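You operate a simulated robot arm through the tools that you are given. There is no shell and no other tool. Be economical: measure what you need, move in short steps, check, and stop when the job is done.

You are at the controls of a simulated two-armed robot. One attempt, no reset.

TASK
Hold the white switch on the top of bench four steady with one hand and flip the rocker of the white switch the other way with the other.

It is judged by the outcome, as a careful person would: the job done as asked, and still so three seconds after it is handed in. It fails if anything else is knocked over, pushed out of place, dropped, spilled or broken.

THE ROBOT
Two 6-joint arms with two-finger grippers on one trunk, on a base that drives. Base frame: it is fixed to the floor where the robot stands at the start and does not move with it; the origin is under the middle of the robot, x ahead of it, y to its left, z up; the surface under the hand at the start is at about z = 0.8. Units: m, degrees, N and s.
The left shoulder is at the start at [0.07, 0.148, 1.467], the right one opposite. With the tool pointing down near the work surface each hand reaches from about 0.3 to 0.58 m from the robot's upright axis, wherever it stands, measured 20 degrees to its own side. Places, roughly: rocker of the white switch [0.5, -0.1, 0.8]. Payload 2.45 kg a hand.
Tool frame (each hand has its own): the origin (TCP) lies between the finger pads and is the grasp point; the fingertips stand 0.03 m ahead of it; z points along the fingers, y is the line along which they close. Largest opening 0.106 m; the body of the gripper starts 0.079 m behind the TCP.
Orientation is told as [roll, pitch, yaw] about the base's x, y, z axes, in that order, counted from this pose: with the fingers straight down and closing along the base's y, the tool's x points along the base's -x, its y along +y and its z along -z.

THE INTERFACE
- The arms move only by the tool apply_moves. It takes "left_rows", "right_rows" or both (then of equal length, played together; a hand with none holds still); each is text: rows parted by semicolons, each of 7 numbers parted by spaces: the gripper command, from -1 (fully open) to 1 (shut), values between in proportion, then the shift along the tool's x, y, z in units of 50 mm (1.0 is 50 mm), then the turn, a rotation vector about the tool's x, y, z in units of 4 degrees (1.0 is 4 degrees). In form: gripper tx ty tz wx wy wz; .... A call has 1 to 20 rows; each row shifts and turns the commanded pose from where the row before left it, along the tool's axes as they then stand. A call with a number of a shift or a turn outside -1 to 1 is refused whole. A row lasts 0.2 s, in which the tool goes at most 0.05 m and 8.6 degrees; a call with a longer step from one row to the next is refused whole, and so is a gripper value outside its range. Where a pose cannot be reached the arm comes as near as it can. A force on the tool above 40 N (or 10 N above the force at the start of the call, whichever is more), or a blocked arm, ends the call early, and 0.2 s more pass. Each finger travels about 0.072 m/s and halts on what it meets, pressing with about 39 N; the grip force reading is that of the motor and also rises with nothing between the fingers. The clock runs only during rows and for 0.2 s after the last one: add rows that do not move to give the fingers time. It gives the time, the measured TCP pose, the force on the tool (base axes), the opening and the grip force at its end, in the units of the frame above (readings bear some noise), with the torque about the TCP (base axes, N m) and any sound that the robot's microphone picked up.
- Cameras (640 x 400 px; columns grow to the right, rows downward): "scene" is now at [0.115, -0.0136, 1.662]; the picture's right is [-0.23, -0.97, 0.00], its down [-0.84, 0.20, -0.50] and it looks along [0.49, -0.11, -0.87] (base axes); focal length 292 px, centre (320, 200). "left" rides on the left gripper at [0.076, 0.002, -0.106] in its tool frame; the picture's right is [-0.02, 1.00, 0.00], its down [-0.78, -0.02, -0.62] and it looks along [-0.62, -0.01, 0.78] (tool axes); focal length 247 px, centre (320, 200). "right" rides on the right gripper at [0.076, -0.002, -0.106] in its tool frame; the picture's right is [0.02, 1.00, 0.00], its down [-0.78, 0.02, -0.62] and it looks along [-0.62, 0.01, 0.78] (tool axes); focal length 247 px, centre (320, 200). There is no depth. A picture from a camera that has moved, and an enlarged one, comes with that camera's place and axes in the base frame and with its lens.
- grab_frame(camera): a new picture of that camera. No time passes.
- raise_lower(by): slides the trunk up (or, below 0, down) by that many m; the arms and the scene camera ride with it, the base frame stays. It gives what a move gives, with no picture.
- base_move(legs): drives the robot by 1 to 6 legs, each [ahead, left, turn to the left] in m, m and degrees, along the robot's own axes; the way and the turn of a leg run together, so that a leg with both is an arc; at most 1.5 m and 180 degrees a leg. The arms and the cameras ride along, it lands a little off, and it stops where it bumps. It gives what a move gives.
- pan_tilt(pan, tilt): turns the head with the scene camera to pan (to the left, within 86 degrees either way) and tilt (down, from -29 to 69), counted from straight ahead of the robot. It gives what a move gives.
- close_up(camera, box): a new picture of the part [left, top, right, bottom] of that camera's present view, enlarged. No time passes.
- close_job(): hands the job in; it is judged then, once.

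Go step by step. Nothing tells you exact positions but the pictures and the camera data: compare them with the known pose of the tool, close in by small moves and look again before you grip or let go. The budget is 120 turns and 100 pictures, counting those below and the enlarged ones. Unless the task says otherwise, let go and move clear before handing in, and close with one line.

The tools are called after "Request:" by a JSON object that holds its "fn" and its "kwargs". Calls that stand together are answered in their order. apply_moves: Moves the arms, as the interface text tells. Its arguments: {"type":"object","properties":{"left_rows":{"type":"string"},"right_rows":{"type":"string"}},"required":[]} The other tools are called the same way: raise_lower (by) slides the trunk up or down; base_move (legs) drives the base; pan_tilt (pan, tilt) turns the head that bears the scene camera; grab_frame (camera) takes a picture; close_up (camera, box) takes an enlarged picture of a part of a camera's view; close_job () hands the job in.

At the start:

```text
time: 0.0
left_eef_pos: [0.5879, 0.1181, 1.1457]
left_tcp_rot: [0.0, 0.0, -0.1]
left_force: [-0.4, 0.2, -0.7]
left_ft_torque: [-0.04, 0.02, 0.0]
left_grip_width: 0.1059
left_gripper_force: 0.1
right_eef_pos: [0.4121, -0.2326, 1.0638]
right_tcp_rot: [0.0, 0.0, -0.1]
right_force: [-1.1, -0.5, 0.3]
right_ft_torque: [-0.01, -0.04, -0.01]
right_grip_width: 0.106
right_gripper_force: 0.1
trunk travel left (down, up): [-0.94, 0.0]
robot x, y, heading: [0.0018, -0.0005, 0.1]
head pan, tilt: [-13.0, 60.0]
```

scene: 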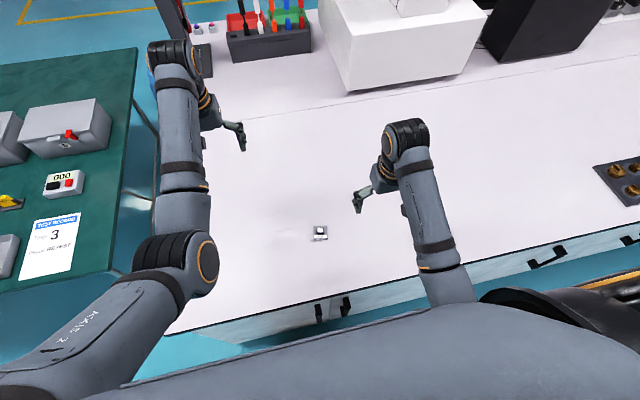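
right: 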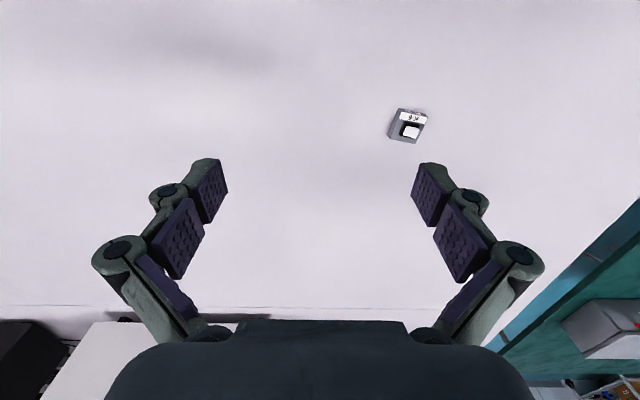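
left: 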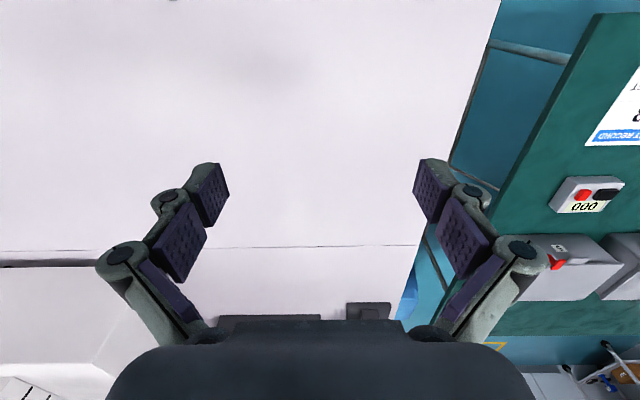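

The small switch box sits on the white bench near [0.49, -0.10, 0.8]. I'll look closer at it first.

Request:
{"fn": "close_up", "kwargs": {"camera": "scene", "box": [290, 212, 350, 250]}}

Request:
{"fn": "close_up", "kwargs": {"camera": "right", "box": [368, 95, 448, 155]}}

```text
10.53 times, centred on (320, 231) of scene
camera zoom: at [0.115, -0.0136, 1.662], right [-0.23, -0.97, 0.0], down [-0.84, 0.2, -0.5], along [0.49, -0.11, -0.87], focal length 3078 px, centre (320, -126)
```

zoom: 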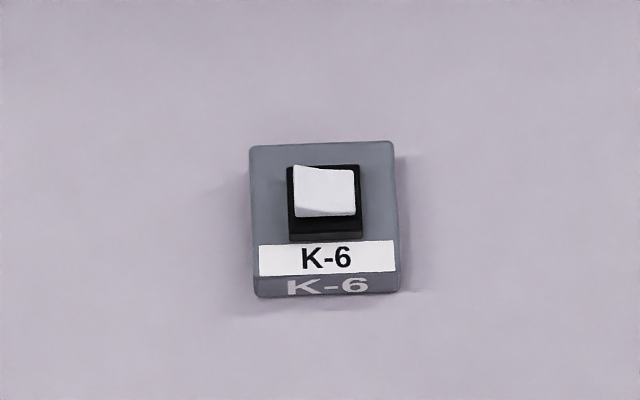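

```text
6.67 times, centred on (408, 125) of right
camera zoom: at [0.336, -0.236, 1.1686], right [-0.02, 1.0, 0.0], down [0.78, 0.02, 0.62], along [0.62, 0.01, -0.78], focal length 1646 px, centre (-267, 700)
```

zoom: 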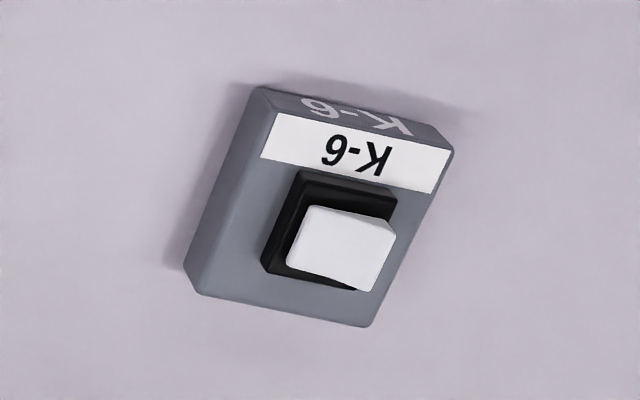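

The switch is a ~45 mm box, turned about -12°, centred near [0.477, -0.104]; its rocker seems to rock left-right with the left (+y) end up. I'll turn the right hand so it can grip the near and far faces, then look.

Request:
{"fn": "apply_moves", "kwargs": {"right_rows": "-1 0 0 0 0 0 -1;-1 0 0 0 0 0 -1;-1 0 0 0 0 0 -1;-1 0 0 0 0 0 -1;-1 0 0 0 0 0 -1;-1 0 0 0 0 0 -1;-1 0 0 0 0 0 -1;-1 0 0 0 0 0 -1;-1 0 0 0 0 0 -1;-1 0 0 0 0 0 -1;-1 0 0 0 0 0 -1;-1 0 0 0 0 0 -1;-1 0 0 0 0 0 -1;-1 0 0 0 0 0 -1;-1 0 0 0 0 0 -1;-1 0 0 0 0 0 -1;-1 0 0 0 0 0 -1;-1 0 0 0 0 0 -1;-1 0 0 0 0 0 -1;-1 0 0 0 0 0 -0.5"}}

```text
time: 4.2
left_eef_pos: [0.5873, 0.1174, 1.1446]
left_tcp_rot: [0.0, 0.0, 0.1]
left_force: [-0.2, -1.4, 0.2]
left_ft_torque: [-0.01, 0.02, 0.02]
left_grip_width: 0.1058
left_gripper_force: 0.1
right_eef_pos: [0.4135, -0.2331, 1.0635]
right_tcp_rot: [-0.1, 0.1, 78.1]
right_force: [0.2, -0.1, -0.4]
right_ft_torque: [0.04, 0.0, -0.01]
right_grip_width: 0.106
right_gripper_force: 0.0
trunk travel left (down, up): [-0.94, 0.0]
robot x, y, heading: [0.0013, -0.0003, 0.1]
head pan, tilt: [-13.0, 60.0]
```

The turn came out right. Now I move it over beside the switch and tilt it so its body leans to -y.

Request:
{"fn": "apply_moves", "kwargs": {"right_rows": "-1 -0.5 -0.2 0.4 0 0 0;-1 -0.5 -0.2 0.4 0 0 0;-1 -0.5 -0.2 0.4 0 0 0;-1 -0.5 -0.2 0.4 0 0 0;-1 0 0 0 0 -1 0;-1 0 0 0 0 -1 0;-1 0 0 0 0 -1 0;-1 0 0 0 0 -1 0;-1 0 0 0 0 -1 0;-1 0 0 0 0 -1 0;-1 0 0 0 0 0 0"}}

Request:
{"fn": "grab_frame", "kwargs": {"camera": "right"}}

Request:
{"fn": "grab_frame", "kwargs": {"camera": "scene"}}

```text
time: 6.6
left_eef_pos: [0.5882, 0.117, 1.1458]
left_tcp_rot: [0.0, 0.1, 0.0]
left_force: [0.2, 0.0, -0.3]
left_ft_torque: [-0.02, 0.01, 0.0]
left_grip_width: 0.1061
left_gripper_force: 0.0
right_eef_pos: [0.4725, -0.1441, 0.9833]
right_tcp_rot: [0.0, -24.1, 78.0]
right_force: [-0.7, 0.1, -0.5]
right_ft_torque: [-0.02, 0.0, 0.03]
right_grip_width: 0.1065
right_gripper_force: 0.0
trunk travel left (down, up): [-0.94, 0.0]
robot x, y, heading: [-0.0, -0.0002, 0.3]
head pan, tilt: [-13.0, 60.0]
```

```text
94 pictures are left
camera right: at [0.4507, -0.2554, 1.0483], right [-0.98, 0.19, -0.01], down [0.08, 0.46, 0.89], along [0.17, 0.87, -0.46], focal length 247 px, centre (320, 200)
```

right: 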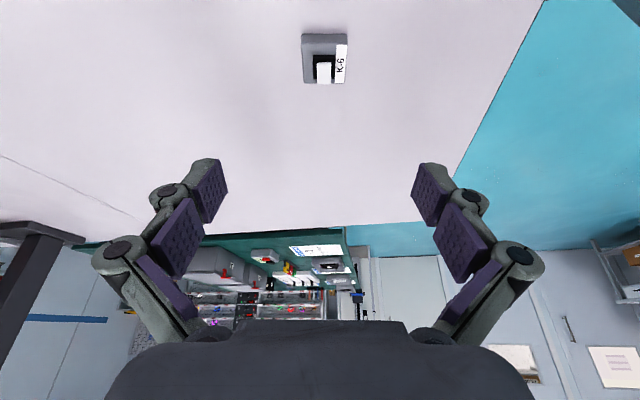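

```text
93 pictures are left
camera scene: at [0.1152, -0.0131, 1.662], right [-0.23, -0.97, 0.0], down [-0.84, 0.2, -0.5], along [0.49, -0.11, -0.87], focal length 292 px, centre (320, 200)
```

scene: 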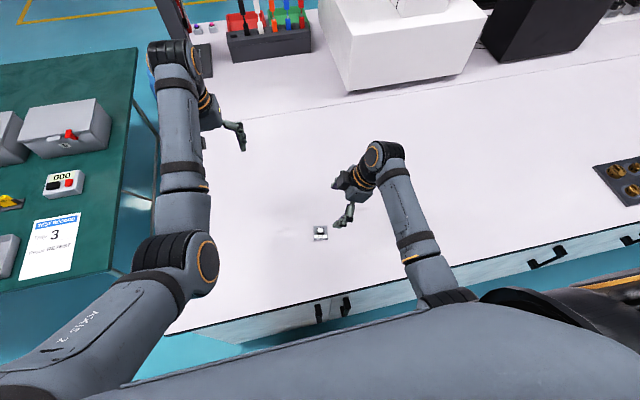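

Request:
{"fn": "close_up", "kwargs": {"camera": "right", "box": [288, 25, 360, 95]}}

Request:
{"fn": "close_up", "kwargs": {"camera": "scene", "box": [280, 150, 380, 250]}}

```text
5.71 times, centred on (324, 60) of right
camera zoom: at [0.4507, -0.2554, 1.0483], right [-0.98, 0.19, -0.01], down [0.08, 0.46, 0.89], along [0.17, 0.87, -0.46], focal length 1411 px, centre (297, 1000)
```

zoom: 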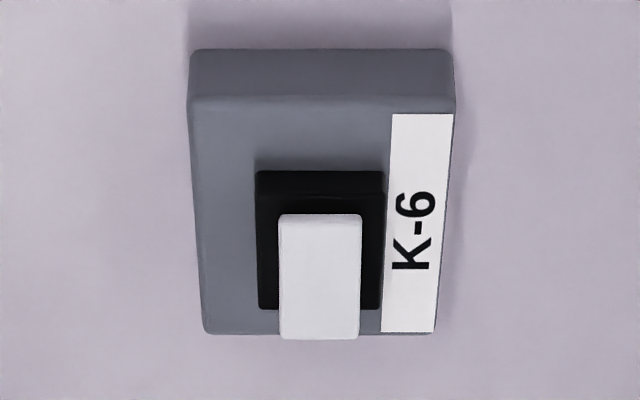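

```text
4.00 times, centred on (330, 200) of scene
camera zoom: at [0.1152, -0.0131, 1.662], right [-0.23, -0.97, 0.0], down [-0.84, 0.2, -0.5], along [0.49, -0.11, -0.87], focal length 1170 px, centre (280, 200)
```

zoom: 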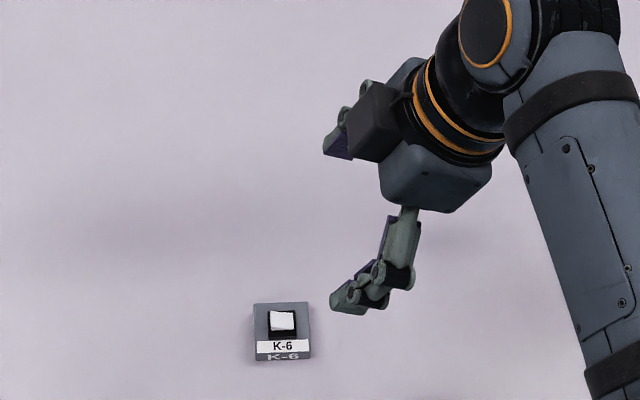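

The picture confirms it: box centre [0.478, -0.102], top at about z 0.814, rocker's +y end raised to about 0.828. I lower the open right hand astride the box, stopping short to check.

Request:
{"fn": "apply_moves", "kwargs": {"right_rows": "-1 0.18 0.016 0.6 0 0 0;-1 0.18 0.016 0.6 0 0 0;-1 0.18 0.016 0.6 0 0 0;-1 0.18 0.016 0.6 0 0 0;-1 0 0 0 0 0 0"}}

Request:
{"fn": "grab_frame", "kwargs": {"camera": "right"}}

Request:
{"fn": "close_up", "kwargs": {"camera": "scene", "box": [270, 170, 370, 270]}}

```text
time: 7.8
left_eef_pos: [0.5865, 0.1175, 1.1455]
left_tcp_rot: [0.0, 0.0, 0.0]
left_force: [0.4, -1.0, 0.1]
left_ft_torque: [0.0, -0.02, 0.02]
left_grip_width: 0.1059
left_gripper_force: 0.0
right_eef_pos: [0.4715, -0.128, 0.8576]
right_tcp_rot: [0.0, -23.9, 78.0]
right_force: [-0.6, 0.0, -0.1]
right_ft_torque: [0.03, 0.01, 0.03]
right_grip_width: 0.1057
right_gripper_force: 0.0
trunk travel left (down, up): [-0.94, 0.0]
robot x, y, heading: [-0.0004, -0.0012, 0.0]
head pan, tilt: [-13.0, 60.0]
```

```text
90 pictures are left
camera right: at [0.4501, -0.2399, 0.9243], right [-0.98, 0.19, -0.01], down [0.08, 0.46, 0.89], along [0.17, 0.87, -0.46], focal length 247 px, centre (320, 200)
```

right: 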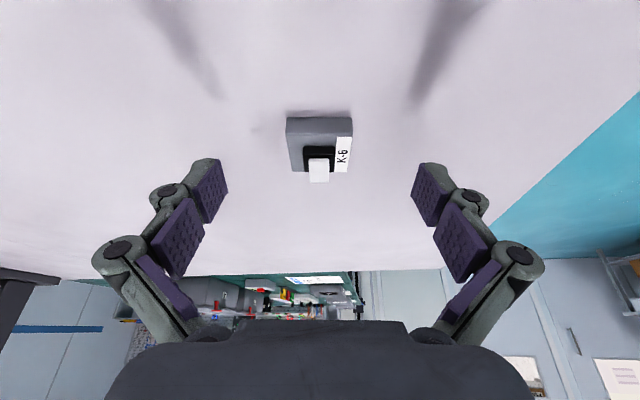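

```text
4.00 times, centred on (320, 220) of scene
camera zoom: at [0.1149, -0.0134, 1.662], right [-0.23, -0.97, 0.0], down [-0.84, 0.2, -0.5], along [0.49, -0.11, -0.87], focal length 1170 px, centre (320, 120)
```

zoom: 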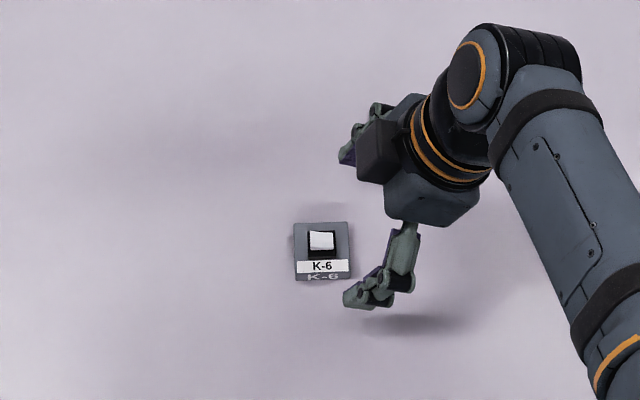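

The hand is centred on the box. I lower it the last bit so the tips are just above the bench.

Request:
{"fn": "apply_moves", "kwargs": {"right_rows": "-1 0 -0.026 0.24 0 0 0;-1 0 0 0.22 0 0 0;-1 0 0 0 0 0 0"}}

Request:
{"fn": "grab_frame", "kwargs": {"camera": "right"}}

```text
time: 8.6
left_eef_pos: [0.5864, 0.118, 1.1447]
left_tcp_rot: [0.0, 0.0, 0.0]
left_force: [0.5, 0.9, 0.1]
left_ft_torque: [0.01, -0.03, 0.01]
left_grip_width: 0.106
left_gripper_force: 0.0
right_eef_pos: [0.4747, -0.1182, 0.8378]
right_tcp_rot: [0.1, -24.0, 77.9]
right_force: [0.0, 0.5, 0.6]
right_ft_torque: [0.04, -0.01, 0.03]
right_grip_width: 0.106
right_gripper_force: 0.0
trunk travel left (down, up): [-0.94, 0.0]
robot x, y, heading: [0.0035, 0.0043, -0.2]
head pan, tilt: [-13.0, 60.0]
```

```text
88 pictures are left
camera right: at [0.4533, -0.2303, 0.903], right [-0.98, 0.19, -0.01], down [0.08, 0.46, 0.89], along [0.17, 0.87, -0.46], focal length 247 px, centre (320, 200)
```

right: 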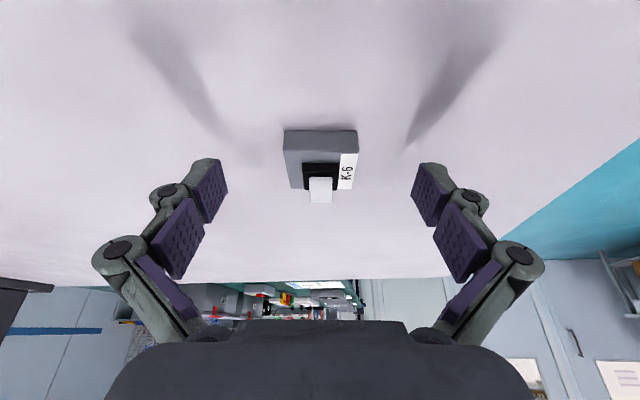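

The tips are astride the box but the tilt leaves little overlap with its low sides. I reduce the tilt to 12° and go a touch lower.

Request:
{"fn": "apply_moves", "kwargs": {"right_rows": "-1 0 0 0 0 1 0;-1 0 0 0 0 1 0;-1 0 0 0 0 1 0;-1 -0.1 0 0.1 0 0 0;-1 0 0 0 0 0 0"}}

Request:
{"fn": "grab_frame", "kwargs": {"camera": "right"}}

Request:
{"fn": "close_up", "kwargs": {"camera": "scene", "box": [270, 170, 370, 270]}}

```text
time: 9.8
left_eef_pos: [0.5872, 0.1174, 1.1456]
left_tcp_rot: [-0.1, 0.0, 0.0]
left_force: [0.5, 0.4, -0.6]
left_ft_torque: [0.06, -0.02, 0.0]
left_grip_width: 0.1061
left_gripper_force: 0.1
right_eef_pos: [0.4766, -0.1125, 0.8342]
right_tcp_rot: [0.0, -12.0, 78.0]
right_force: [0.5, 0.1, -0.9]
right_ft_torque: [0.01, 0.0, 0.0]
right_grip_width: 0.1059
right_gripper_force: 0.0
trunk travel left (down, up): [-0.94, 0.0]
robot x, y, heading: [0.0022, -0.0006, 0.1]
head pan, tilt: [-13.0, 60.0]
```

```text
87 pictures are left
camera right: at [0.458, -0.2088, 0.9214], right [-0.98, 0.19, 0.0], down [0.12, 0.63, 0.77], along [0.15, 0.76, -0.64], focal length 247 px, centre (320, 200)
```

right: 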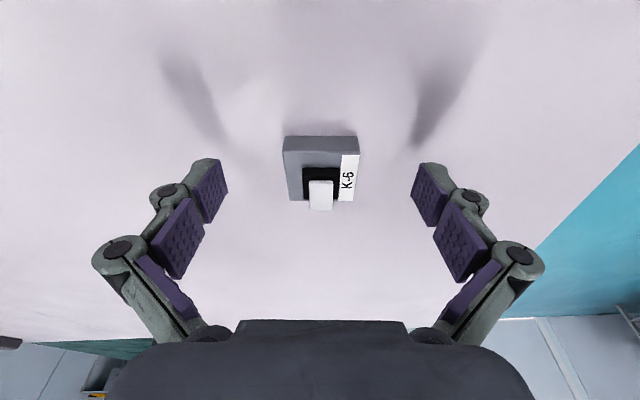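

```text
4.00 times, centred on (320, 220) of scene
camera zoom: at [0.1149, -0.0136, 1.662], right [-0.23, -0.97, 0.0], down [-0.84, 0.2, -0.5], along [0.49, -0.11, -0.87], focal length 1170 px, centre (320, 120)
```

zoom: 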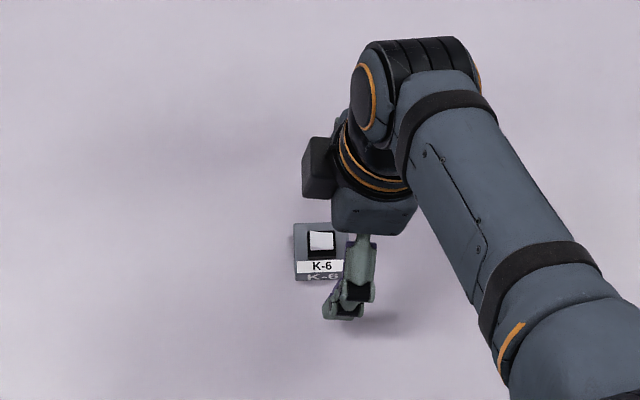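

Centred and low. I close the right hand gently onto the box's near and far faces.

Request:
{"fn": "apply_moves", "kwargs": {"right_rows": "0 0 0 0 0 0 0;0 0 0 0 0 0 0;0.15 0 0 0 0 0 0;0.25 0 0 0 0 0 0;0.35 0 0 0 0 0 0;0.35 0 0 0 0 0 0"}}

Request:
{"fn": "grab_frame", "kwargs": {"camera": "right"}}

Request:
{"fn": "close_up", "kwargs": {"camera": "scene", "box": [270, 170, 370, 270]}}

```text
time: 11.2
left_eef_pos: [0.5882, 0.1166, 1.1449]
left_tcp_rot: [0.0, 0.1, 0.1]
left_force: [0.5, -0.6, 0.5]
left_ft_torque: [0.0, -0.02, -0.01]
left_grip_width: 0.1062
left_gripper_force: 0.1
right_eef_pos: [0.4765, -0.1126, 0.8339]
right_tcp_rot: [0.0, -11.9, 78.1]
right_force: [-1.1, 0.1, 2.7]
right_ft_torque: [-0.02, 0.0, 0.02]
right_grip_width: 0.0427
right_gripper_force: 39.6
trunk travel left (down, up): [-0.94, 0.0]
robot x, y, heading: [0.0009, -0.0026, -0.0]
head pan, tilt: [-13.0, 60.0]
```

```text
85 pictures are left
camera right: at [0.458, -0.2088, 0.9216], right [-0.98, 0.19, 0.0], down [0.12, 0.63, 0.77], along [0.15, 0.76, -0.64], focal length 247 px, centre (320, 200)
```

right: 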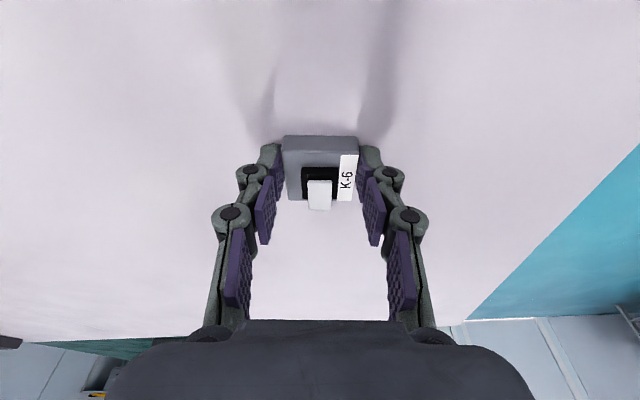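

```text
4.00 times, centred on (320, 220) of scene
camera zoom: at [0.1148, -0.0134, 1.662], right [-0.23, -0.97, 0.0], down [-0.84, 0.2, -0.5], along [0.49, -0.11, -0.87], focal length 1170 px, centre (320, 120)
```

zoom: 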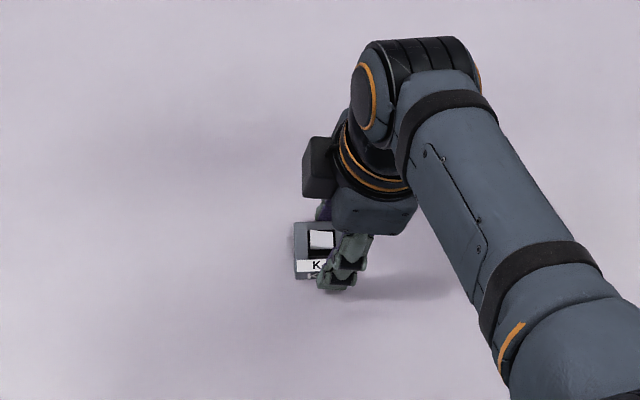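

The right hand holds the box firmly without moving it. Now I turn the left hand, fingers shut, so its slim side faces the right hand.

Request:
{"fn": "apply_moves", "kwargs": {"left_rows": "1 0 0 0 0 0 1;1 0 0 0 0 0 1;1 0 0 0 0 0 1;1 0 0 0 0 0 1;1 0 0 0 0 0 1;1 0 0 0 0 0 1;1 0 0 0 0 0 1;1 0 0 0 0 0 1;1 0 0 0 0 0 1;1 0 0 0 0 0 1;1 0 0 0 0 0 1;1 0 0 0 0 0 1;1 0 0 0 0 0 1;1 0 0 0 0 0 1;1 0 0 0 0 0 1;1 0 0 0 0 0 1;1 0 0 0 0 0 1;1 0 0 0 0 0 1;1 0 0 0 0 0 1;1 0 0 0 0 0 1", "right_rows": "0.35 0 0 0 0 0 0;0.35 0 0 0 0 0 0;0.35 0 0 0 0 0 0;0.35 0 0 0 0 0 0;0.35 0 0 0 0 0 0;0.35 0 0 0 0 0 0;0.35 0 0 0 0 0 0;0.35 0 0 0 0 0 0;0.35 0 0 0 0 0 0;0.35 0 0 0 0 0 0;0.35 0 0 0 0 0 0;0.35 0 0 0 0 0 0;0.35 0 0 0 0 0 0;0.35 0 0 0 0 0 0;0.35 0 0 0 0 0 0;0.35 0 0 0 0 0 0;0.35 0 0 0 0 0 0;0.35 0 0 0 0 0 0;0.35 0 0 0 0 0 0;0.35 0 0 0 0 0 0"}}

```text
time: 15.4
left_eef_pos: [0.5893, 0.1181, 1.1443]
left_tcp_rot: [0.1, 0.0, -80.1]
left_force: [0.5, 1.0, -1.1]
left_ft_torque: [0.0, 0.0, -0.03]
left_grip_width: 0.0
left_gripper_force: 28.5
right_eef_pos: [0.4765, -0.1125, 0.8347]
right_tcp_rot: [-0.1, -12.0, 78.0]
right_force: [0.1, 0.3, 2.1]
right_ft_torque: [0.0, -0.02, 0.01]
right_grip_width: 0.0431
right_gripper_force: 39.0
trunk travel left (down, up): [-0.94, 0.0]
robot x, y, heading: [-0.0011, 0.0017, 0.1]
head pan, tilt: [-13.0, 60.0]
```

Request:
{"fn": "apply_moves", "kwargs": {"left_rows": "1 0 0 0 0 0 1;1 0 0 0 0 0 1;1 0 0 0 0 0 1;1 0 0 0 0 0 1;1 0 0 0 0 0 1;1 -0.62 -0.32 0.66 0 0 0;1 -0.62 -0.32 0.66 0 0 0;1 -0.62 -0.32 0.66 0 0 0;1 -0.62 -0.32 0.66 0 0 0;1 -0.62 -0.32 0.66 0 0 0;1 0 0 0 0 0 0", "right_rows": "0.35 0 0 0 0 0 0;0.35 0 0 0 0 0 0;0.35 0 0 0 0 0 0;0.35 0 0 0 0 0 0;0.35 0 0 0 0 0 0;0.35 0 0 0 0 0 0;0.35 0 0 0 0 0 0;0.35 0 0 0 0 0 0;0.35 0 0 0 0 0 0;0.35 0 0 0 0 0 0;0.35 0 0 0 0 0 0"}}

Request:
{"fn": "grab_frame", "kwargs": {"camera": "left"}}

Request:
{"fn": "grab_frame", "kwargs": {"camera": "scene"}}

```text
time: 17.2
left_eef_pos: [0.5611, 0.1368, 1.0442]
left_tcp_rot: [1.3, 7.9, -95.9]
left_force: [0.3, 0.0, -0.7]
left_ft_torque: [-0.01, -0.01, 0.01]
left_grip_width: 0.0
left_gripper_force: 29.3
left hand out of reach, approached as far as the arm can: row 8, 9
right_eef_pos: [0.4769, -0.1105, 0.8346]
right_tcp_rot: [0.1, -12.0, 78.0]
right_force: [0.4, 1.7, 3.1]
right_ft_torque: [-0.01, 0.01, 0.01]
right_grip_width: 0.0429
right_gripper_force: 39.5
trunk travel left (down, up): [-0.94, 0.0]
robot x, y, heading: [-0.0008, 0.0014, 0.1]
head pan, tilt: [-13.0, 60.0]
stopped in row 9 (left hand): the arm was blocked; the commanded pose is now the measured one
```

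```text
83 pictures are left
camera left: at [0.5663, 0.1993, 1.1609], right [0.99, -0.13, 0.02], down [-0.12, -0.85, 0.51], along [-0.05, -0.51, -0.86], focal length 247 px, centre (320, 200)
```

left: 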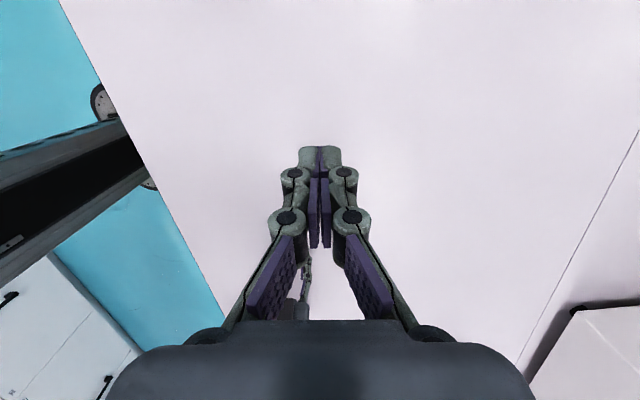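

```text
82 pictures are left
camera scene: at [0.115, -0.0121, 1.662], right [-0.23, -0.97, 0.0], down [-0.84, 0.19, -0.5], along [0.49, -0.11, -0.87], focal length 292 px, centre (320, 200)
```

scene: 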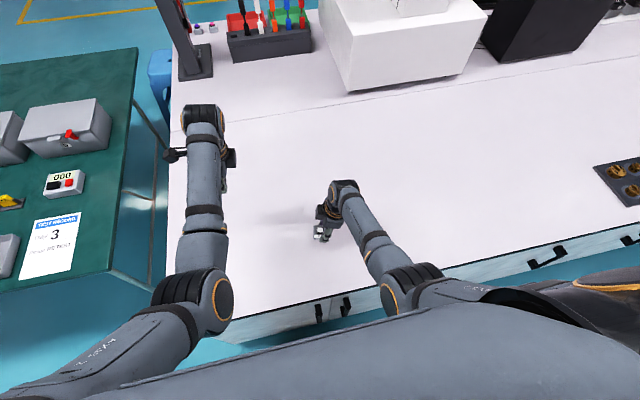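

The left wrist is at its limit near yaw -96, so I'll drop that idea. Instead I'll use yaw -12 with the gripper open and press with its -y finger only, which keeps its body well clear; first I turn back.

Request:
{"fn": "apply_moves", "kwargs": {"left_rows": "1 0 0 -0.3 0 0 -1;1 0 0 -0.3 0 0 -1;1 0 0 0 0.33 -1 -1;1 0 0 0 0 -1 -1;1 0 0 0 0 0 -1;1 0 0 0 0 0 -1;1 0 0 0 0 0 -1;1 0 0 0 0 0 -1;1 0 0 0 0 0 -1;1 0 0 0 0 0 -1;1 0 0 0 0 0 -1;1 0 0 0 0 0 -1;1 0 0 0 0 0 -1;1 0 0 0 0 0 -1;1 0 0 0 0 0 -1;1 0 0 0 0 0 -1;1 0 0 0 0 0 -1;1 0 0 0 0 0 -1;1 0 0 0 0 0 -1;1 0 0 0 0 0 -1", "right_rows": "0.35 0 0 0 0 0 0;0.35 0 0 0 0 0 0;0.35 0 0 0 0 0 0;0.35 0 0 0 0 0 0;0.35 0 0 0 0 0 0;0.35 0 0 0 0 0 0;0.35 0 0 0 0 0 0;0.35 0 0 0 0 0 0;0.35 0 0 0 0 0 0;0.35 0 0 0 0 0 0;0.35 0 0 0 0 0 0;0.35 0 0 0 0 0 0;0.35 0 0 0 0 0 0;0.35 0 0 0 0 0 0;0.35 0 0 0 0 0 0;0.35 0 0 0 0 0 0;0.35 0 0 0 0 0 0;0.35 0 0 0 0 0 0;0.35 0 0 0 0 0 0;0.35 0 0 0 0 0 0"}}

Request:
{"fn": "grab_frame", "kwargs": {"camera": "right"}}

```text
time: 21.4
left_eef_pos: [0.5603, 0.1295, 1.0752]
left_tcp_rot: [-0.1, -1.6, -16.1]
left_force: [-0.1, 0.6, 0.7]
left_ft_torque: [0.0, -0.01, 0.0]
left_grip_width: 0.0
left_gripper_force: 28.1
right_eef_pos: [0.4752, -0.1127, 0.8345]
right_tcp_rot: [0.0, -12.0, 78.0]
right_force: [0.8, 0.4, 2.6]
right_ft_torque: [0.04, -0.02, 0.01]
right_grip_width: 0.0427
right_gripper_force: 38.8
trunk travel left (down, up): [-0.94, 0.0]
robot x, y, heading: [-0.0019, -0.0009, -0.0]
head pan, tilt: [-13.0, 60.0]
```

```text
81 pictures are left
camera right: at [0.4578, -0.2084, 0.9215], right [-0.98, 0.19, 0.0], down [0.12, 0.63, 0.77], along [0.15, 0.76, -0.64], focal length 247 px, centre (320, 200)
```

right: 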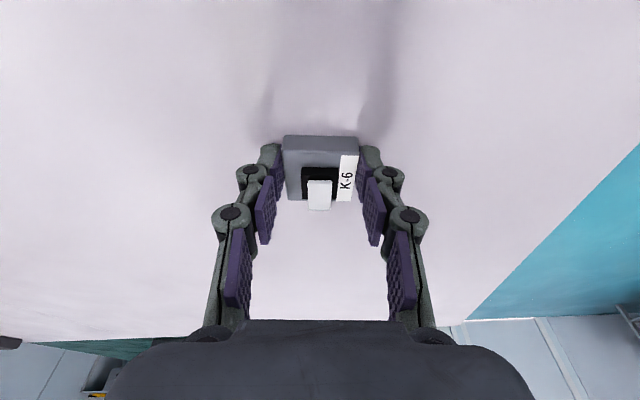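

The right hand still holds. Now I open the left hand, straighten it, and bring its -y finger above the rocker's raised end, at about 60 mm height.

Request:
{"fn": "apply_moves", "kwargs": {"left_rows": "-1 0 0 0 0 0.4 -1;-1 0 0 0 0 0 0;-1 0 0 0 0 0 0;-1 0 0 0 0 0 0;-1 0.13 -0.706 0.62 0 0 0;-1 0.13 -0.706 0.62 0 0 0;-1 0.13 -0.706 0.62 0 0 0;-1 0.13 -0.706 0.62 0 0 0;-1 0.13 -0.706 0.62 0 0 0;-1 0 0 0 0 0 0", "right_rows": "0.35 0 0 0 0 0 0;0.35 0 0 0 0 0 0;0.35 0 0 0 0 0 0;0.35 0 0 0 0 0 0;0.35 0 0 0 0 0 0;0.35 0 0 0 0 0 0;0.35 0 0 0 0 0 0;0.35 0 0 0 0 0 0;0.35 0 0 0 0 0 0;0.35 0 0 0 0 0 0"}}

Request:
{"fn": "grab_frame", "kwargs": {"camera": "left"}}

Request:
{"fn": "grab_frame", "kwargs": {"camera": "right"}}

Request:
{"fn": "grab_frame", "kwargs": {"camera": "scene"}}

```text
time: 23.1
left_eef_pos: [0.5586, 0.1307, 0.9842]
left_tcp_rot: [8.5, -1.9, -8.4]
left_force: [0.1, 0.8, -0.4]
left_ft_torque: [0.0, -0.02, 0.0]
left_grip_width: 0.1058
left_gripper_force: 0.0
left hand out of reach, approached as far as the arm can: row 7, 8
right_eef_pos: [0.4763, -0.1129, 0.8342]
right_tcp_rot: [0.0, -12.0, 78.0]
right_force: [-0.4, 0.9, 1.7]
right_ft_torque: [0.01, 0.03, -0.02]
right_grip_width: 0.0429
right_gripper_force: 39.3
trunk travel left (down, up): [-0.94, 0.0]
robot x, y, heading: [0.0008, -0.0024, -0.0]
head pan, tilt: [-13.0, 60.0]
stopped in row 8 (left hand): the arm was blocked; the commanded pose is now the measured one
```

```text
80 pictures are left
camera left: at [0.477, 0.1298, 1.0867], right [0.16, 0.98, 0.15], down [0.74, -0.22, 0.64], along [0.65, 0.01, -0.76], focal length 247 px, centre (320, 200)
```

left: 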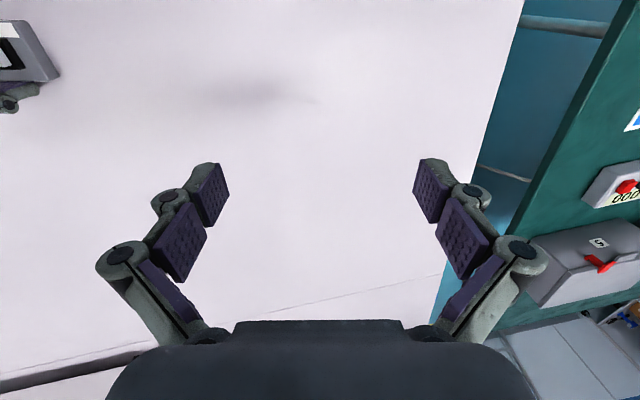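

```text
79 pictures are left
camera right: at [0.458, -0.2081, 0.9214], right [-0.98, 0.19, 0.0], down [0.12, 0.63, 0.77], along [0.15, 0.76, -0.64], focal length 247 px, centre (320, 200)
```

right: 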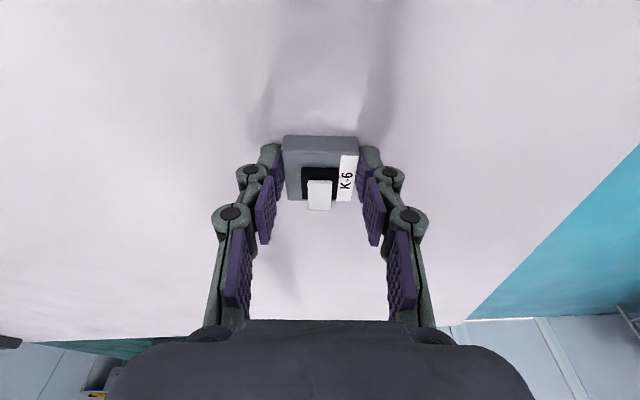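

```text
78 pictures are left
camera scene: at [0.1147, -0.0132, 1.662], right [-0.23, -0.97, 0.0], down [-0.84, 0.19, -0.5], along [0.49, -0.11, -0.87], focal length 292 px, centre (320, 200)
```

scene: 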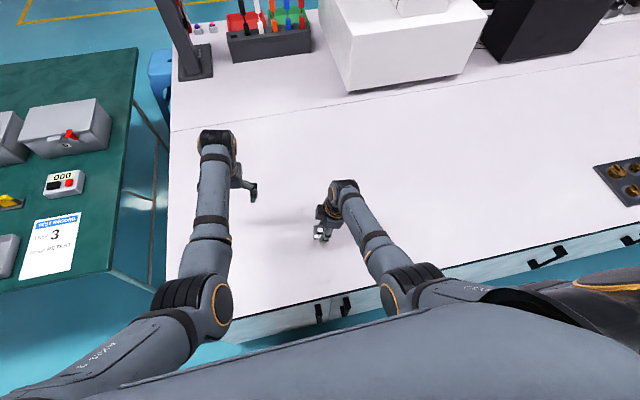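

The left arm got blocked around y = 0.13 without moving inward. I'll straighten it, retract and test its inward reach nearer to the robot; the right hand keeps its hold.

Request:
{"fn": "apply_moves", "kwargs": {"left_rows": "-1 0 0 -0.5 1 0.25 -0.45;-1 0 0 -0.5 1 0.25 -0.45;-1 0.7 0 -0.5 0 0 0;-1 0.7 0 0 0 0 0;-1 0 0 0 0 0 0"}}

Request:
{"fn": "apply_moves", "kwargs": {"left_rows": "-1 0 -0.5 0 0 0 0;-1 0 -0.5 0 0 0 0;-1 0 0 0 0 0 0"}}

```text
time: 24.3
left_eef_pos: [0.5436, 0.1644, 1.1219]
left_tcp_rot: [4.5, -8.5, -3.9]
left_force: [-0.6, 0.2, 0.5]
left_ft_torque: [0.04, 0.0, 0.0]
left_grip_width: 0.1059
left_gripper_force: 0.1
right_eef_pos: [0.4767, -0.113, 0.8344]
right_tcp_rot: [0.0, -11.9, 78.0]
right_force: [-1.1, -0.3, 4.9]
right_ft_torque: [0.06, 0.03, 0.03]
right_grip_width: 0.0427
right_gripper_force: 39.0
trunk travel left (down, up): [-0.94, 0.0]
robot x, y, heading: [-0.0018, -0.0021, -0.1]
head pan, tilt: [-13.0, 60.0]
stopped in row 5 (left hand): the arm was blocked; the commanded pose is now the measured one
```

```text
time: 25.0
left_eef_pos: [0.5488, 0.1943, 1.1162]
left_tcp_rot: [13.0, -8.9, -1.7]
left_force: [0.0, -0.2, -0.1]
left_ft_torque: [-0.01, -0.03, 0.03]
left_grip_width: 0.106
left_gripper_force: 0.0
right_eef_pos: [0.4769, -0.1127, 0.8336]
right_tcp_rot: [0.0, -11.9, 78.0]
right_force: [-2.0, -0.5, 4.4]
right_ft_torque: [0.05, 0.0, 0.05]
right_grip_width: 0.0427
right_gripper_force: 38.9
trunk travel left (down, up): [-0.94, 0.0]
robot x, y, heading: [0.0007, 0.0025, -0.1]
head pan, tilt: [-13.0, 60.0]
stopped in row 3 (left hand): the arm was blocked; the commanded pose is now the measured one
```

The left arm behaves oddly, as if something blocks it. I look at the arm and its surroundings.

Request:
{"fn": "pan_tilt", "kwargs": {"pan": 20, "tilt": 50}}

Request:
{"fn": "grab_frame", "kwargs": {"camera": "scene"}}

```text
time: 26.0
left_eef_pos: [0.5475, 0.1939, 1.115]
left_tcp_rot: [12.9, -8.8, -1.7]
left_force: [0.3, -0.4, 0.0]
left_ft_torque: [0.02, -0.01, 0.01]
left_grip_width: 0.106
left_gripper_force: 0.1
right_eef_pos: [0.4769, -0.1118, 0.8337]
right_tcp_rot: [0.0, -11.9, 77.9]
right_force: [-1.3, 0.7, 4.7]
right_ft_torque: [0.05, 0.04, 0.05]
right_grip_width: 0.0427
right_gripper_force: 39.3
trunk travel left (down, up): [-0.94, 0.0]
robot x, y, heading: [0.0004, 0.0, 0.0]
head pan, tilt: [20.0, 50.0]
```

```text
77 pictures are left
camera scene: at [0.1218, 0.0283, 1.6746], right [0.34, -0.94, 0.0], down [-0.72, -0.26, -0.64], along [0.6, 0.22, -0.77], focal length 292 px, centre (320, 200)
```

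scene: 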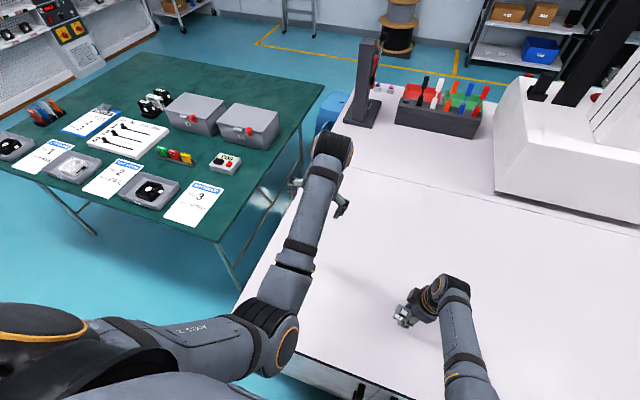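

Nothing is in its way, so it is likely a joint configuration limit. I straighten the left hand and pull it back to the middle of its range.

Request:
{"fn": "apply_moves", "kwargs": {"left_rows": "-1 0 0 0 0.8 0.55 0;-1 0 0 0 0.8 0.55 0;-1 0 0 0 0.8 0.55 0;-1 0 0 0 0.8 0.55 0;-1 0 0 0 0 0 0"}}

Request:
{"fn": "apply_moves", "kwargs": {"left_rows": "-1 0.5 0 0 0 0 0;-1 0.5 0 0 0 0 0;-1 0 0 0 0 0 0"}}

```text
time: 27.2
left_eef_pos: [0.5478, 0.1913, 1.1138]
left_tcp_rot: [-0.2, 0.1, -0.8]
left_force: [-0.5, -0.2, -0.3]
left_ft_torque: [-0.03, 0.01, 0.03]
left_grip_width: 0.106
left_gripper_force: 0.1
right_eef_pos: [0.4755, -0.1132, 0.8349]
right_tcp_rot: [0.0, -12.0, 77.9]
right_force: [-0.9, 0.6, 5.5]
right_ft_torque: [0.03, 0.0, -0.01]
right_grip_width: 0.0429
right_gripper_force: 39.2
trunk travel left (down, up): [-0.94, 0.0]
robot x, y, heading: [0.0016, 0.0001, 0.1]
head pan, tilt: [20.0, 50.0]
```

```text
time: 28.0
left_eef_pos: [0.5073, 0.1906, 1.0951]
left_tcp_rot: [-0.2, -0.2, -0.8]
left_force: [-0.1, 0.2, -0.4]
left_ft_torque: [-0.03, 0.01, -0.03]
left_grip_width: 0.1057
left_gripper_force: 0.1
left hand out of reach, approached as far as the arm can: row 1, 2
right_eef_pos: [0.4757, -0.1126, 0.8349]
right_tcp_rot: [-0.1, -11.9, 78.1]
right_force: [-0.7, -0.5, 4.4]
right_ft_torque: [0.06, -0.02, 0.04]
right_grip_width: 0.0431
right_gripper_force: 38.6
trunk travel left (down, up): [-0.94, 0.0]
robot x, y, heading: [-0.0019, -0.0001, 0.1]
head pan, tilt: [20.0, 50.0]
```

It appears the arm can't fold enough while high. I lower it first, then test moving inward.

Request:
{"fn": "apply_moves", "kwargs": {"left_rows": "-1 0 0 0.9 0 0 0;-1 0 0 0.9 0 0 0;-1 0 0 0.9 0 0 0;-1 0 0 0 0 0 0"}}

Request:
{"fn": "apply_moves", "kwargs": {"left_rows": "-1 0 -0.6 0 0 0 0;-1 0 -0.6 0 0 0 0;-1 0 0 0 0 0 0"}}

```text
time: 29.0
left_eef_pos: [0.5103, 0.1897, 0.9617]
left_tcp_rot: [-0.1, -0.1, -0.8]
left_force: [-0.5, -1.2, 0.1]
left_ft_torque: [0.0, -0.01, 0.0]
left_grip_width: 0.106
left_gripper_force: 0.1
right_eef_pos: [0.4767, -0.1126, 0.8342]
right_tcp_rot: [-0.1, -11.9, 77.9]
right_force: [-0.2, 0.5, 3.6]
right_ft_torque: [0.03, 0.03, -0.03]
right_grip_width: 0.043
right_gripper_force: 38.8
trunk travel left (down, up): [-0.94, 0.0]
robot x, y, heading: [0.0019, -0.0002, 0.1]
head pan, tilt: [20.0, 50.0]
```

```text
time: 29.8
left_eef_pos: [0.5084, 0.1376, 0.9605]
left_tcp_rot: [0.5, 0.1, -0.6]
left_force: [0.0, -0.8, 0.6]
left_ft_torque: [0.0, 0.03, -0.01]
left_grip_width: 0.1061
left_gripper_force: 0.0
right_eef_pos: [0.4776, -0.1132, 0.8351]
right_tcp_rot: [0.0, -11.8, 78.1]
right_force: [-0.2, -0.6, 4.3]
right_ft_torque: [0.1, 0.01, 0.02]
right_grip_width: 0.0428
right_gripper_force: 39.1
trunk travel left (down, up): [-0.94, 0.0]
robot x, y, heading: [0.0019, 0.0024, 0.1]
head pan, tilt: [20.0, 50.0]
```

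Request:
{"fn": "apply_moves", "kwargs": {"left_rows": "-1 0 -0.4 0 0 0 0;-1 0 -0.4 0 0 0 0;-1 0 0 0 0 0 0"}}

Request:
{"fn": "grab_frame", "kwargs": {"camera": "scene"}}

```text
time: 30.8
left_eef_pos: [0.5087, 0.154, 0.9509]
left_tcp_rot: [5.5, 0.2, 1.0]
left_force: [0.0, 0.2, 0.6]
left_ft_torque: [0.03, -0.01, 0.01]
left_grip_width: 0.1062
left_gripper_force: 0.1
right_eef_pos: [0.4775, -0.1139, 0.834]
right_tcp_rot: [0.0, -11.8, 78.0]
right_force: [0.3, -0.3, 2.5]
right_ft_torque: [-0.02, 0.02, 0.05]
right_grip_width: 0.0429
right_gripper_force: 39.0
trunk travel left (down, up): [-0.94, 0.0]
robot x, y, heading: [0.0018, -0.0007, 0.1]
head pan, tilt: [20.0, 50.0]
stopped in row 3 (left hand): the arm was blocked; the commanded pose is now the measured one
```

```text
76 pictures are left
camera scene: at [0.122, 0.0284, 1.6746], right [0.34, -0.94, 0.0], down [-0.72, -0.26, -0.64], along [0.6, 0.22, -0.77], focal length 292 px, centre (320, 200)
```

scene: 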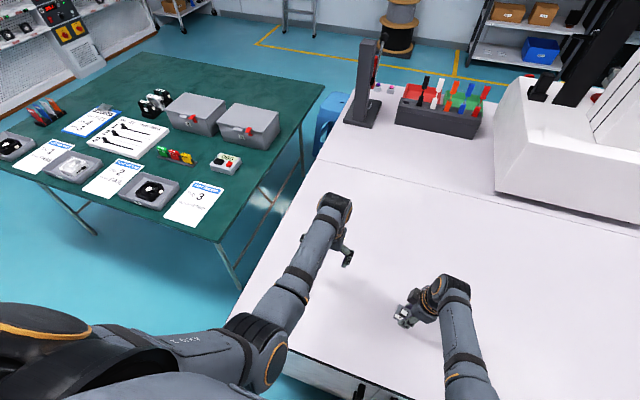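

The shoulder can't swing further inward with a vertical tool, but leaning the hand outward with fingers pointing inward should reach. I shut the left fingers and tilt the hand to roll ≈ -35° at a safe height.

Request:
{"fn": "apply_moves", "kwargs": {"left_rows": "1 0 0 -0.4 1 0 0;1 0 0 -0.4 1 0 0;1 0 0 0 1 0 0;1 0 0 0 1 0 0;1 0 0 0 1 0 0;1 0 0 0 1 0 0;1 0 0 0 1 0 0;1 0 0 0 1 0 0;1 0 0 0 1 0 0;1 0 0 0 1 0 0;1 0 0 0 0 0 0"}}

```text
time: 33.2
left_eef_pos: [0.507, 0.1504, 0.9904]
left_tcp_rot: [-34.9, 0.3, 1.1]
left_force: [0.3, 0.1, 0.5]
left_ft_torque: [0.0, 0.03, -0.01]
left_grip_width: 0.0001
left_gripper_force: 28.8
right_eef_pos: [0.4769, -0.1131, 0.8331]
right_tcp_rot: [0.1, -12.0, 78.0]
right_force: [0.1, 0.2, 1.9]
right_ft_torque: [0.03, -0.02, -0.01]
right_grip_width: 0.0429
right_gripper_force: 39.0
trunk travel left (down, up): [-0.94, 0.0]
robot x, y, heading: [0.0001, 0.0001, 0.1]
head pan, tilt: [20.0, 50.0]
```

The tilt works. Now I test how far inward it reaches at this height.

Request:
{"fn": "apply_moves", "kwargs": {"left_rows": "1 0 -0.49 0.34 0 0 0;1 0 -0.49 0.34 0 0 0;1 0 -0.49 0.34 0 0 0;1 0 -0.49 0.34 0 0 0;1 0 0 0 0 0 0"}}

```text
time: 34.4
left_eef_pos: [0.509, 0.0298, 0.9899]
left_tcp_rot: [-34.8, 0.3, 1.1]
left_force: [0.9, -0.5, -0.8]
left_ft_torque: [-0.02, 0.0, 0.03]
left_grip_width: 0.0
left_gripper_force: 28.6
right_eef_pos: [0.4763, -0.1136, 0.8342]
right_tcp_rot: [0.1, -12.0, 78.1]
right_force: [1.0, -1.2, 1.7]
right_ft_torque: [0.06, 0.02, 0.03]
right_grip_width: 0.0427
right_gripper_force: 38.8
trunk travel left (down, up): [-0.94, 0.0]
robot x, y, heading: [-0.0006, -0.0016, 0.0]
head pan, tilt: [20.0, 50.0]
```

It reaches y = 0.03 easily. I tilt further to about -51° and keep moving in, still high above the box.

Request:
{"fn": "apply_moves", "kwargs": {"left_rows": "1 0 0 0 1 0 0;1 0 0 0 1 0 0;1 0 0 0 1 0 0;1 0 0 0 1 0 0;1 0 -0.377 0.466 0 0 0;1 0 -0.377 0.466 0 0 0;1 0 0 0 0 0 0"}}

Request:
{"fn": "grab_frame", "kwargs": {"camera": "left"}}

Request:
{"fn": "grab_frame", "kwargs": {"camera": "right"}}

Request:
{"fn": "grab_frame", "kwargs": {"camera": "scene"}}

```text
time: 36.0
left_eef_pos: [0.509, -0.0297, 0.9895]
left_tcp_rot: [-50.8, 0.3, 1.0]
left_force: [-0.1, 0.4, -0.4]
left_ft_torque: [-0.01, 0.0, 0.01]
left_grip_width: 0.0
left_gripper_force: 28.7
right_eef_pos: [0.4766, -0.1129, 0.8334]
right_tcp_rot: [0.1, -11.9, 78.1]
right_force: [0.1, -0.5, 2.2]
right_ft_torque: [0.06, -0.01, -0.03]
right_grip_width: 0.0427
right_gripper_force: 39.1
trunk travel left (down, up): [-0.94, 0.0]
robot x, y, heading: [-0.0038, -0.0023, 0.3]
head pan, tilt: [20.0, 50.0]
```

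```text
75 pictures are left
camera left: at [0.4331, 0.0534, 1.0554], right [0.01, 0.63, -0.78], down [0.78, 0.48, 0.4], along [0.63, -0.61, -0.49], focal length 247 px, centre (320, 200)
```

left: 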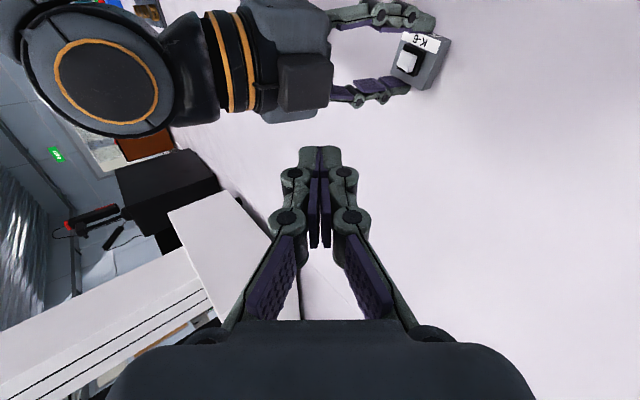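

```text
74 pictures are left
camera right: at [0.458, -0.2082, 0.9215], right [-0.98, 0.19, 0.0], down [0.12, 0.63, 0.77], along [0.15, 0.76, -0.64], focal length 247 px, centre (320, 200)
```

right: 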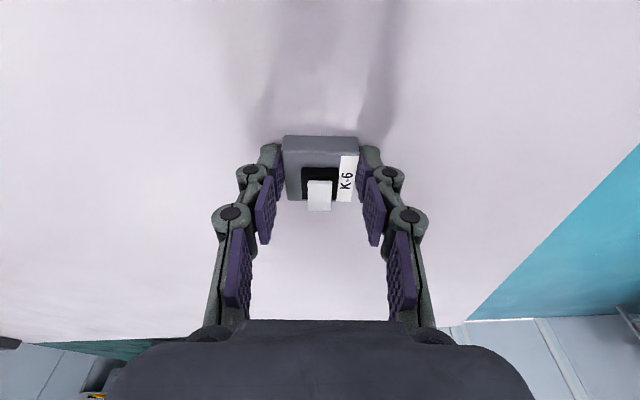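

```text
73 pictures are left
camera scene: at [0.1222, 0.0293, 1.6746], right [0.34, -0.94, 0.0], down [-0.72, -0.26, -0.64], along [0.6, 0.22, -0.77], focal length 292 px, centre (320, 200)
```

scene: 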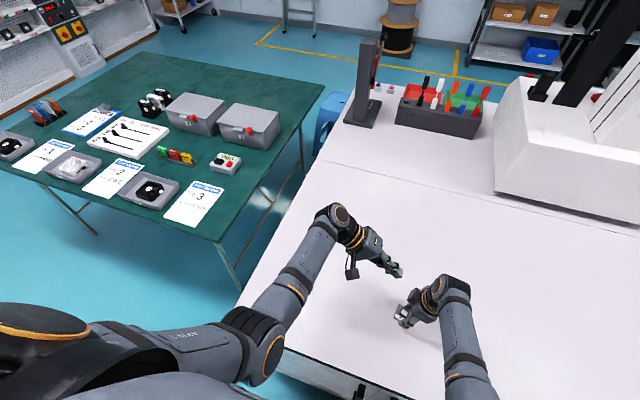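

Both arms are clear of each other. I bring the left fingertips to a standoff about 80 mm from the rocker's raised end along the finger direction.

Request:
{"fn": "apply_moves", "kwargs": {"left_rows": "1 0.193 0.5 0.278 0 0 0;1 0.193 0.5 0.278 0 0 0;1 0.193 0.5 0.278 0 0 0;1 0 0 0 0 0 0"}}

Request:
{"fn": "grab_frame", "kwargs": {"camera": "left"}}

Request:
{"fn": "pan_tilt", "kwargs": {"pan": -13, "tilt": 60}}

Request:
{"fn": "close_up", "kwargs": {"camera": "scene", "box": [240, 170, 368, 250]}}

```text
time: 37.0
left_eef_pos: [0.4802, -0.015, 0.9052]
left_tcp_rot: [-50.8, 0.3, 1.1]
left_force: [1.5, 0.1, 0.3]
left_ft_torque: [0.0, -0.01, 0.03]
left_grip_width: 0.0001
left_gripper_force: 28.2
right_eef_pos: [0.4757, -0.1124, 0.8345]
right_tcp_rot: [0.0, -12.0, 78.0]
right_force: [0.5, -0.2, 2.3]
right_ft_torque: [0.0, 0.01, 0.03]
right_grip_width: 0.0429
right_gripper_force: 39.3
trunk travel left (down, up): [-0.94, 0.0]
robot x, y, heading: [-0.0006, -0.0012, -0.1]
head pan, tilt: [20.0, 50.0]
```

```text
72 pictures are left
camera left: at [0.4029, 0.0678, 0.9713], right [0.01, 0.63, -0.77], down [0.78, 0.48, 0.4], along [0.63, -0.6, -0.49], focal length 247 px, centre (320, 200)
```

left: 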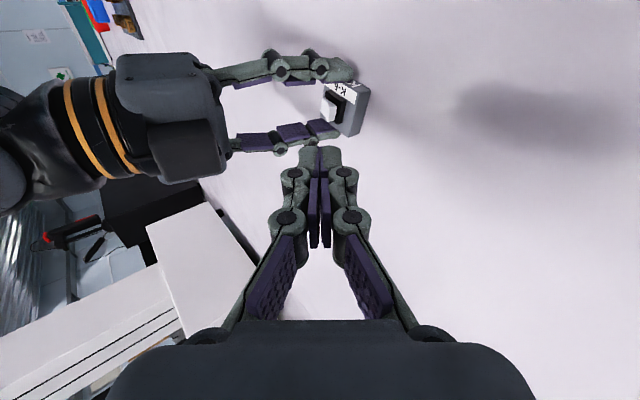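

```text
time: 37.9
left_eef_pos: [0.4808, -0.0168, 0.9049]
left_tcp_rot: [-50.8, 0.3, 1.1]
left_force: [-0.1, -0.2, 0.0]
left_ft_torque: [0.02, 0.03, 0.03]
left_grip_width: 0.0
left_gripper_force: 28.5
right_eef_pos: [0.4767, -0.1138, 0.8341]
right_tcp_rot: [0.0, -11.9, 78.1]
right_force: [0.2, -0.1, 1.6]
right_ft_torque: [0.01, 0.01, -0.02]
right_grip_width: 0.0428
right_gripper_force: 39.1
trunk travel left (down, up): [-0.94, 0.0]
robot x, y, heading: [0.0007, 0.0007, -0.0]
head pan, tilt: [-13.0, 60.0]
```

```text
5.00 times, centred on (304, 210) of scene
camera zoom: at [0.1149, -0.0129, 1.6621], right [-0.22, -0.97, 0.0], down [-0.84, 0.19, -0.5], along [0.49, -0.11, -0.87], focal length 1462 px, centre (400, 150)
```

zoom: 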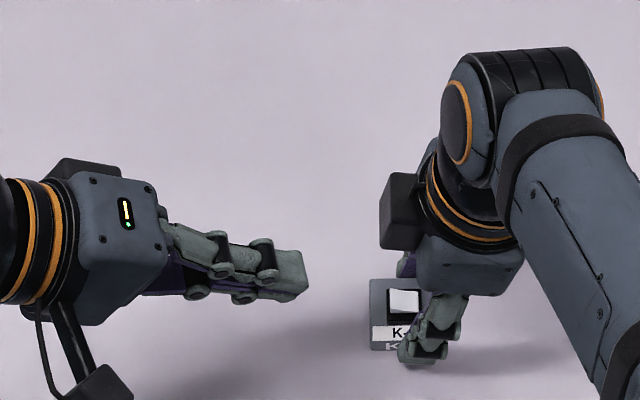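

The path is clear. I advance 60 mm along the fingers and check.

Request:
{"fn": "apply_moves", "kwargs": {"left_rows": "1 0 0 0.4 0 0 0;1 0 0 0.4 0 0 0;1 0 0 0.4 0 0 0;1 0 0 0 0 0 0"}}

Request:
{"fn": "close_up", "kwargs": {"camera": "left", "box": [220, 60, 420, 185]}}

Request:
{"fn": "close_up", "kwargs": {"camera": "right", "box": [220, 110, 420, 235]}}

Request:
{"fn": "close_up", "kwargs": {"camera": "scene", "box": [280, 200, 360, 250]}}

```text
time: 38.9
left_eef_pos: [0.4778, -0.0575, 0.8689]
left_tcp_rot: [-50.8, 0.3, 1.0]
left_force: [0.2, 0.1, -0.6]
left_ft_torque: [0.01, 0.02, -0.01]
left_grip_width: 0.0001
left_gripper_force: 29.0
left hand out of reach, approached as far as the arm can: row 3
right_eef_pos: [0.4764, -0.1121, 0.8344]
right_tcp_rot: [0.1, -11.9, 78.0]
right_force: [0.1, -0.6, 1.5]
right_ft_torque: [0.04, 0.04, -0.04]
right_grip_width: 0.0428
right_gripper_force: 39.1
trunk travel left (down, up): [-0.94, 0.0]
robot x, y, heading: [-0.0024, -0.002, 0.1]
head pan, tilt: [-13.0, 60.0]
```

```text
3.20 times, centred on (320, 122) of left
camera zoom: at [0.4, 0.0254, 0.9357], right [0.01, 0.63, -0.77], down [0.78, 0.48, 0.4], along [0.63, -0.6, -0.49], focal length 790 px, centre (320, 448)
```

zoom: 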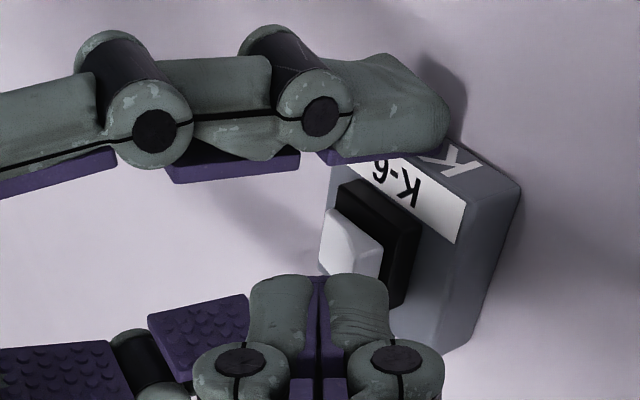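

```text
3.20 times, centred on (320, 172) of right
camera zoom: at [0.458, -0.2084, 0.9213], right [-0.98, 0.19, 0.0], down [0.12, 0.63, 0.77], along [0.15, 0.76, -0.64], focal length 790 px, centre (320, 288)
```

zoom: 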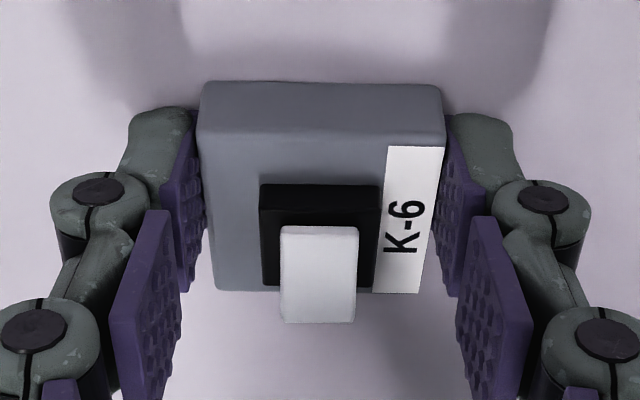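

```text
8.00 times, centred on (320, 225) of scene
camera zoom: at [0.1149, -0.0128, 1.662], right [-0.22, -0.97, 0.0], down [-0.84, 0.19, -0.5], along [0.49, -0.11, -0.87], focal length 2340 px, centre (320, 0)
```

zoom: 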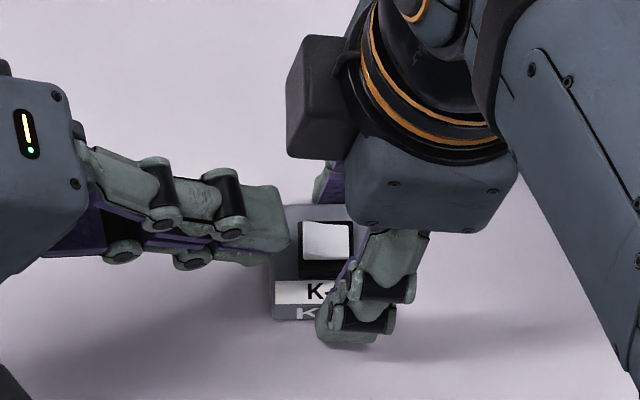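

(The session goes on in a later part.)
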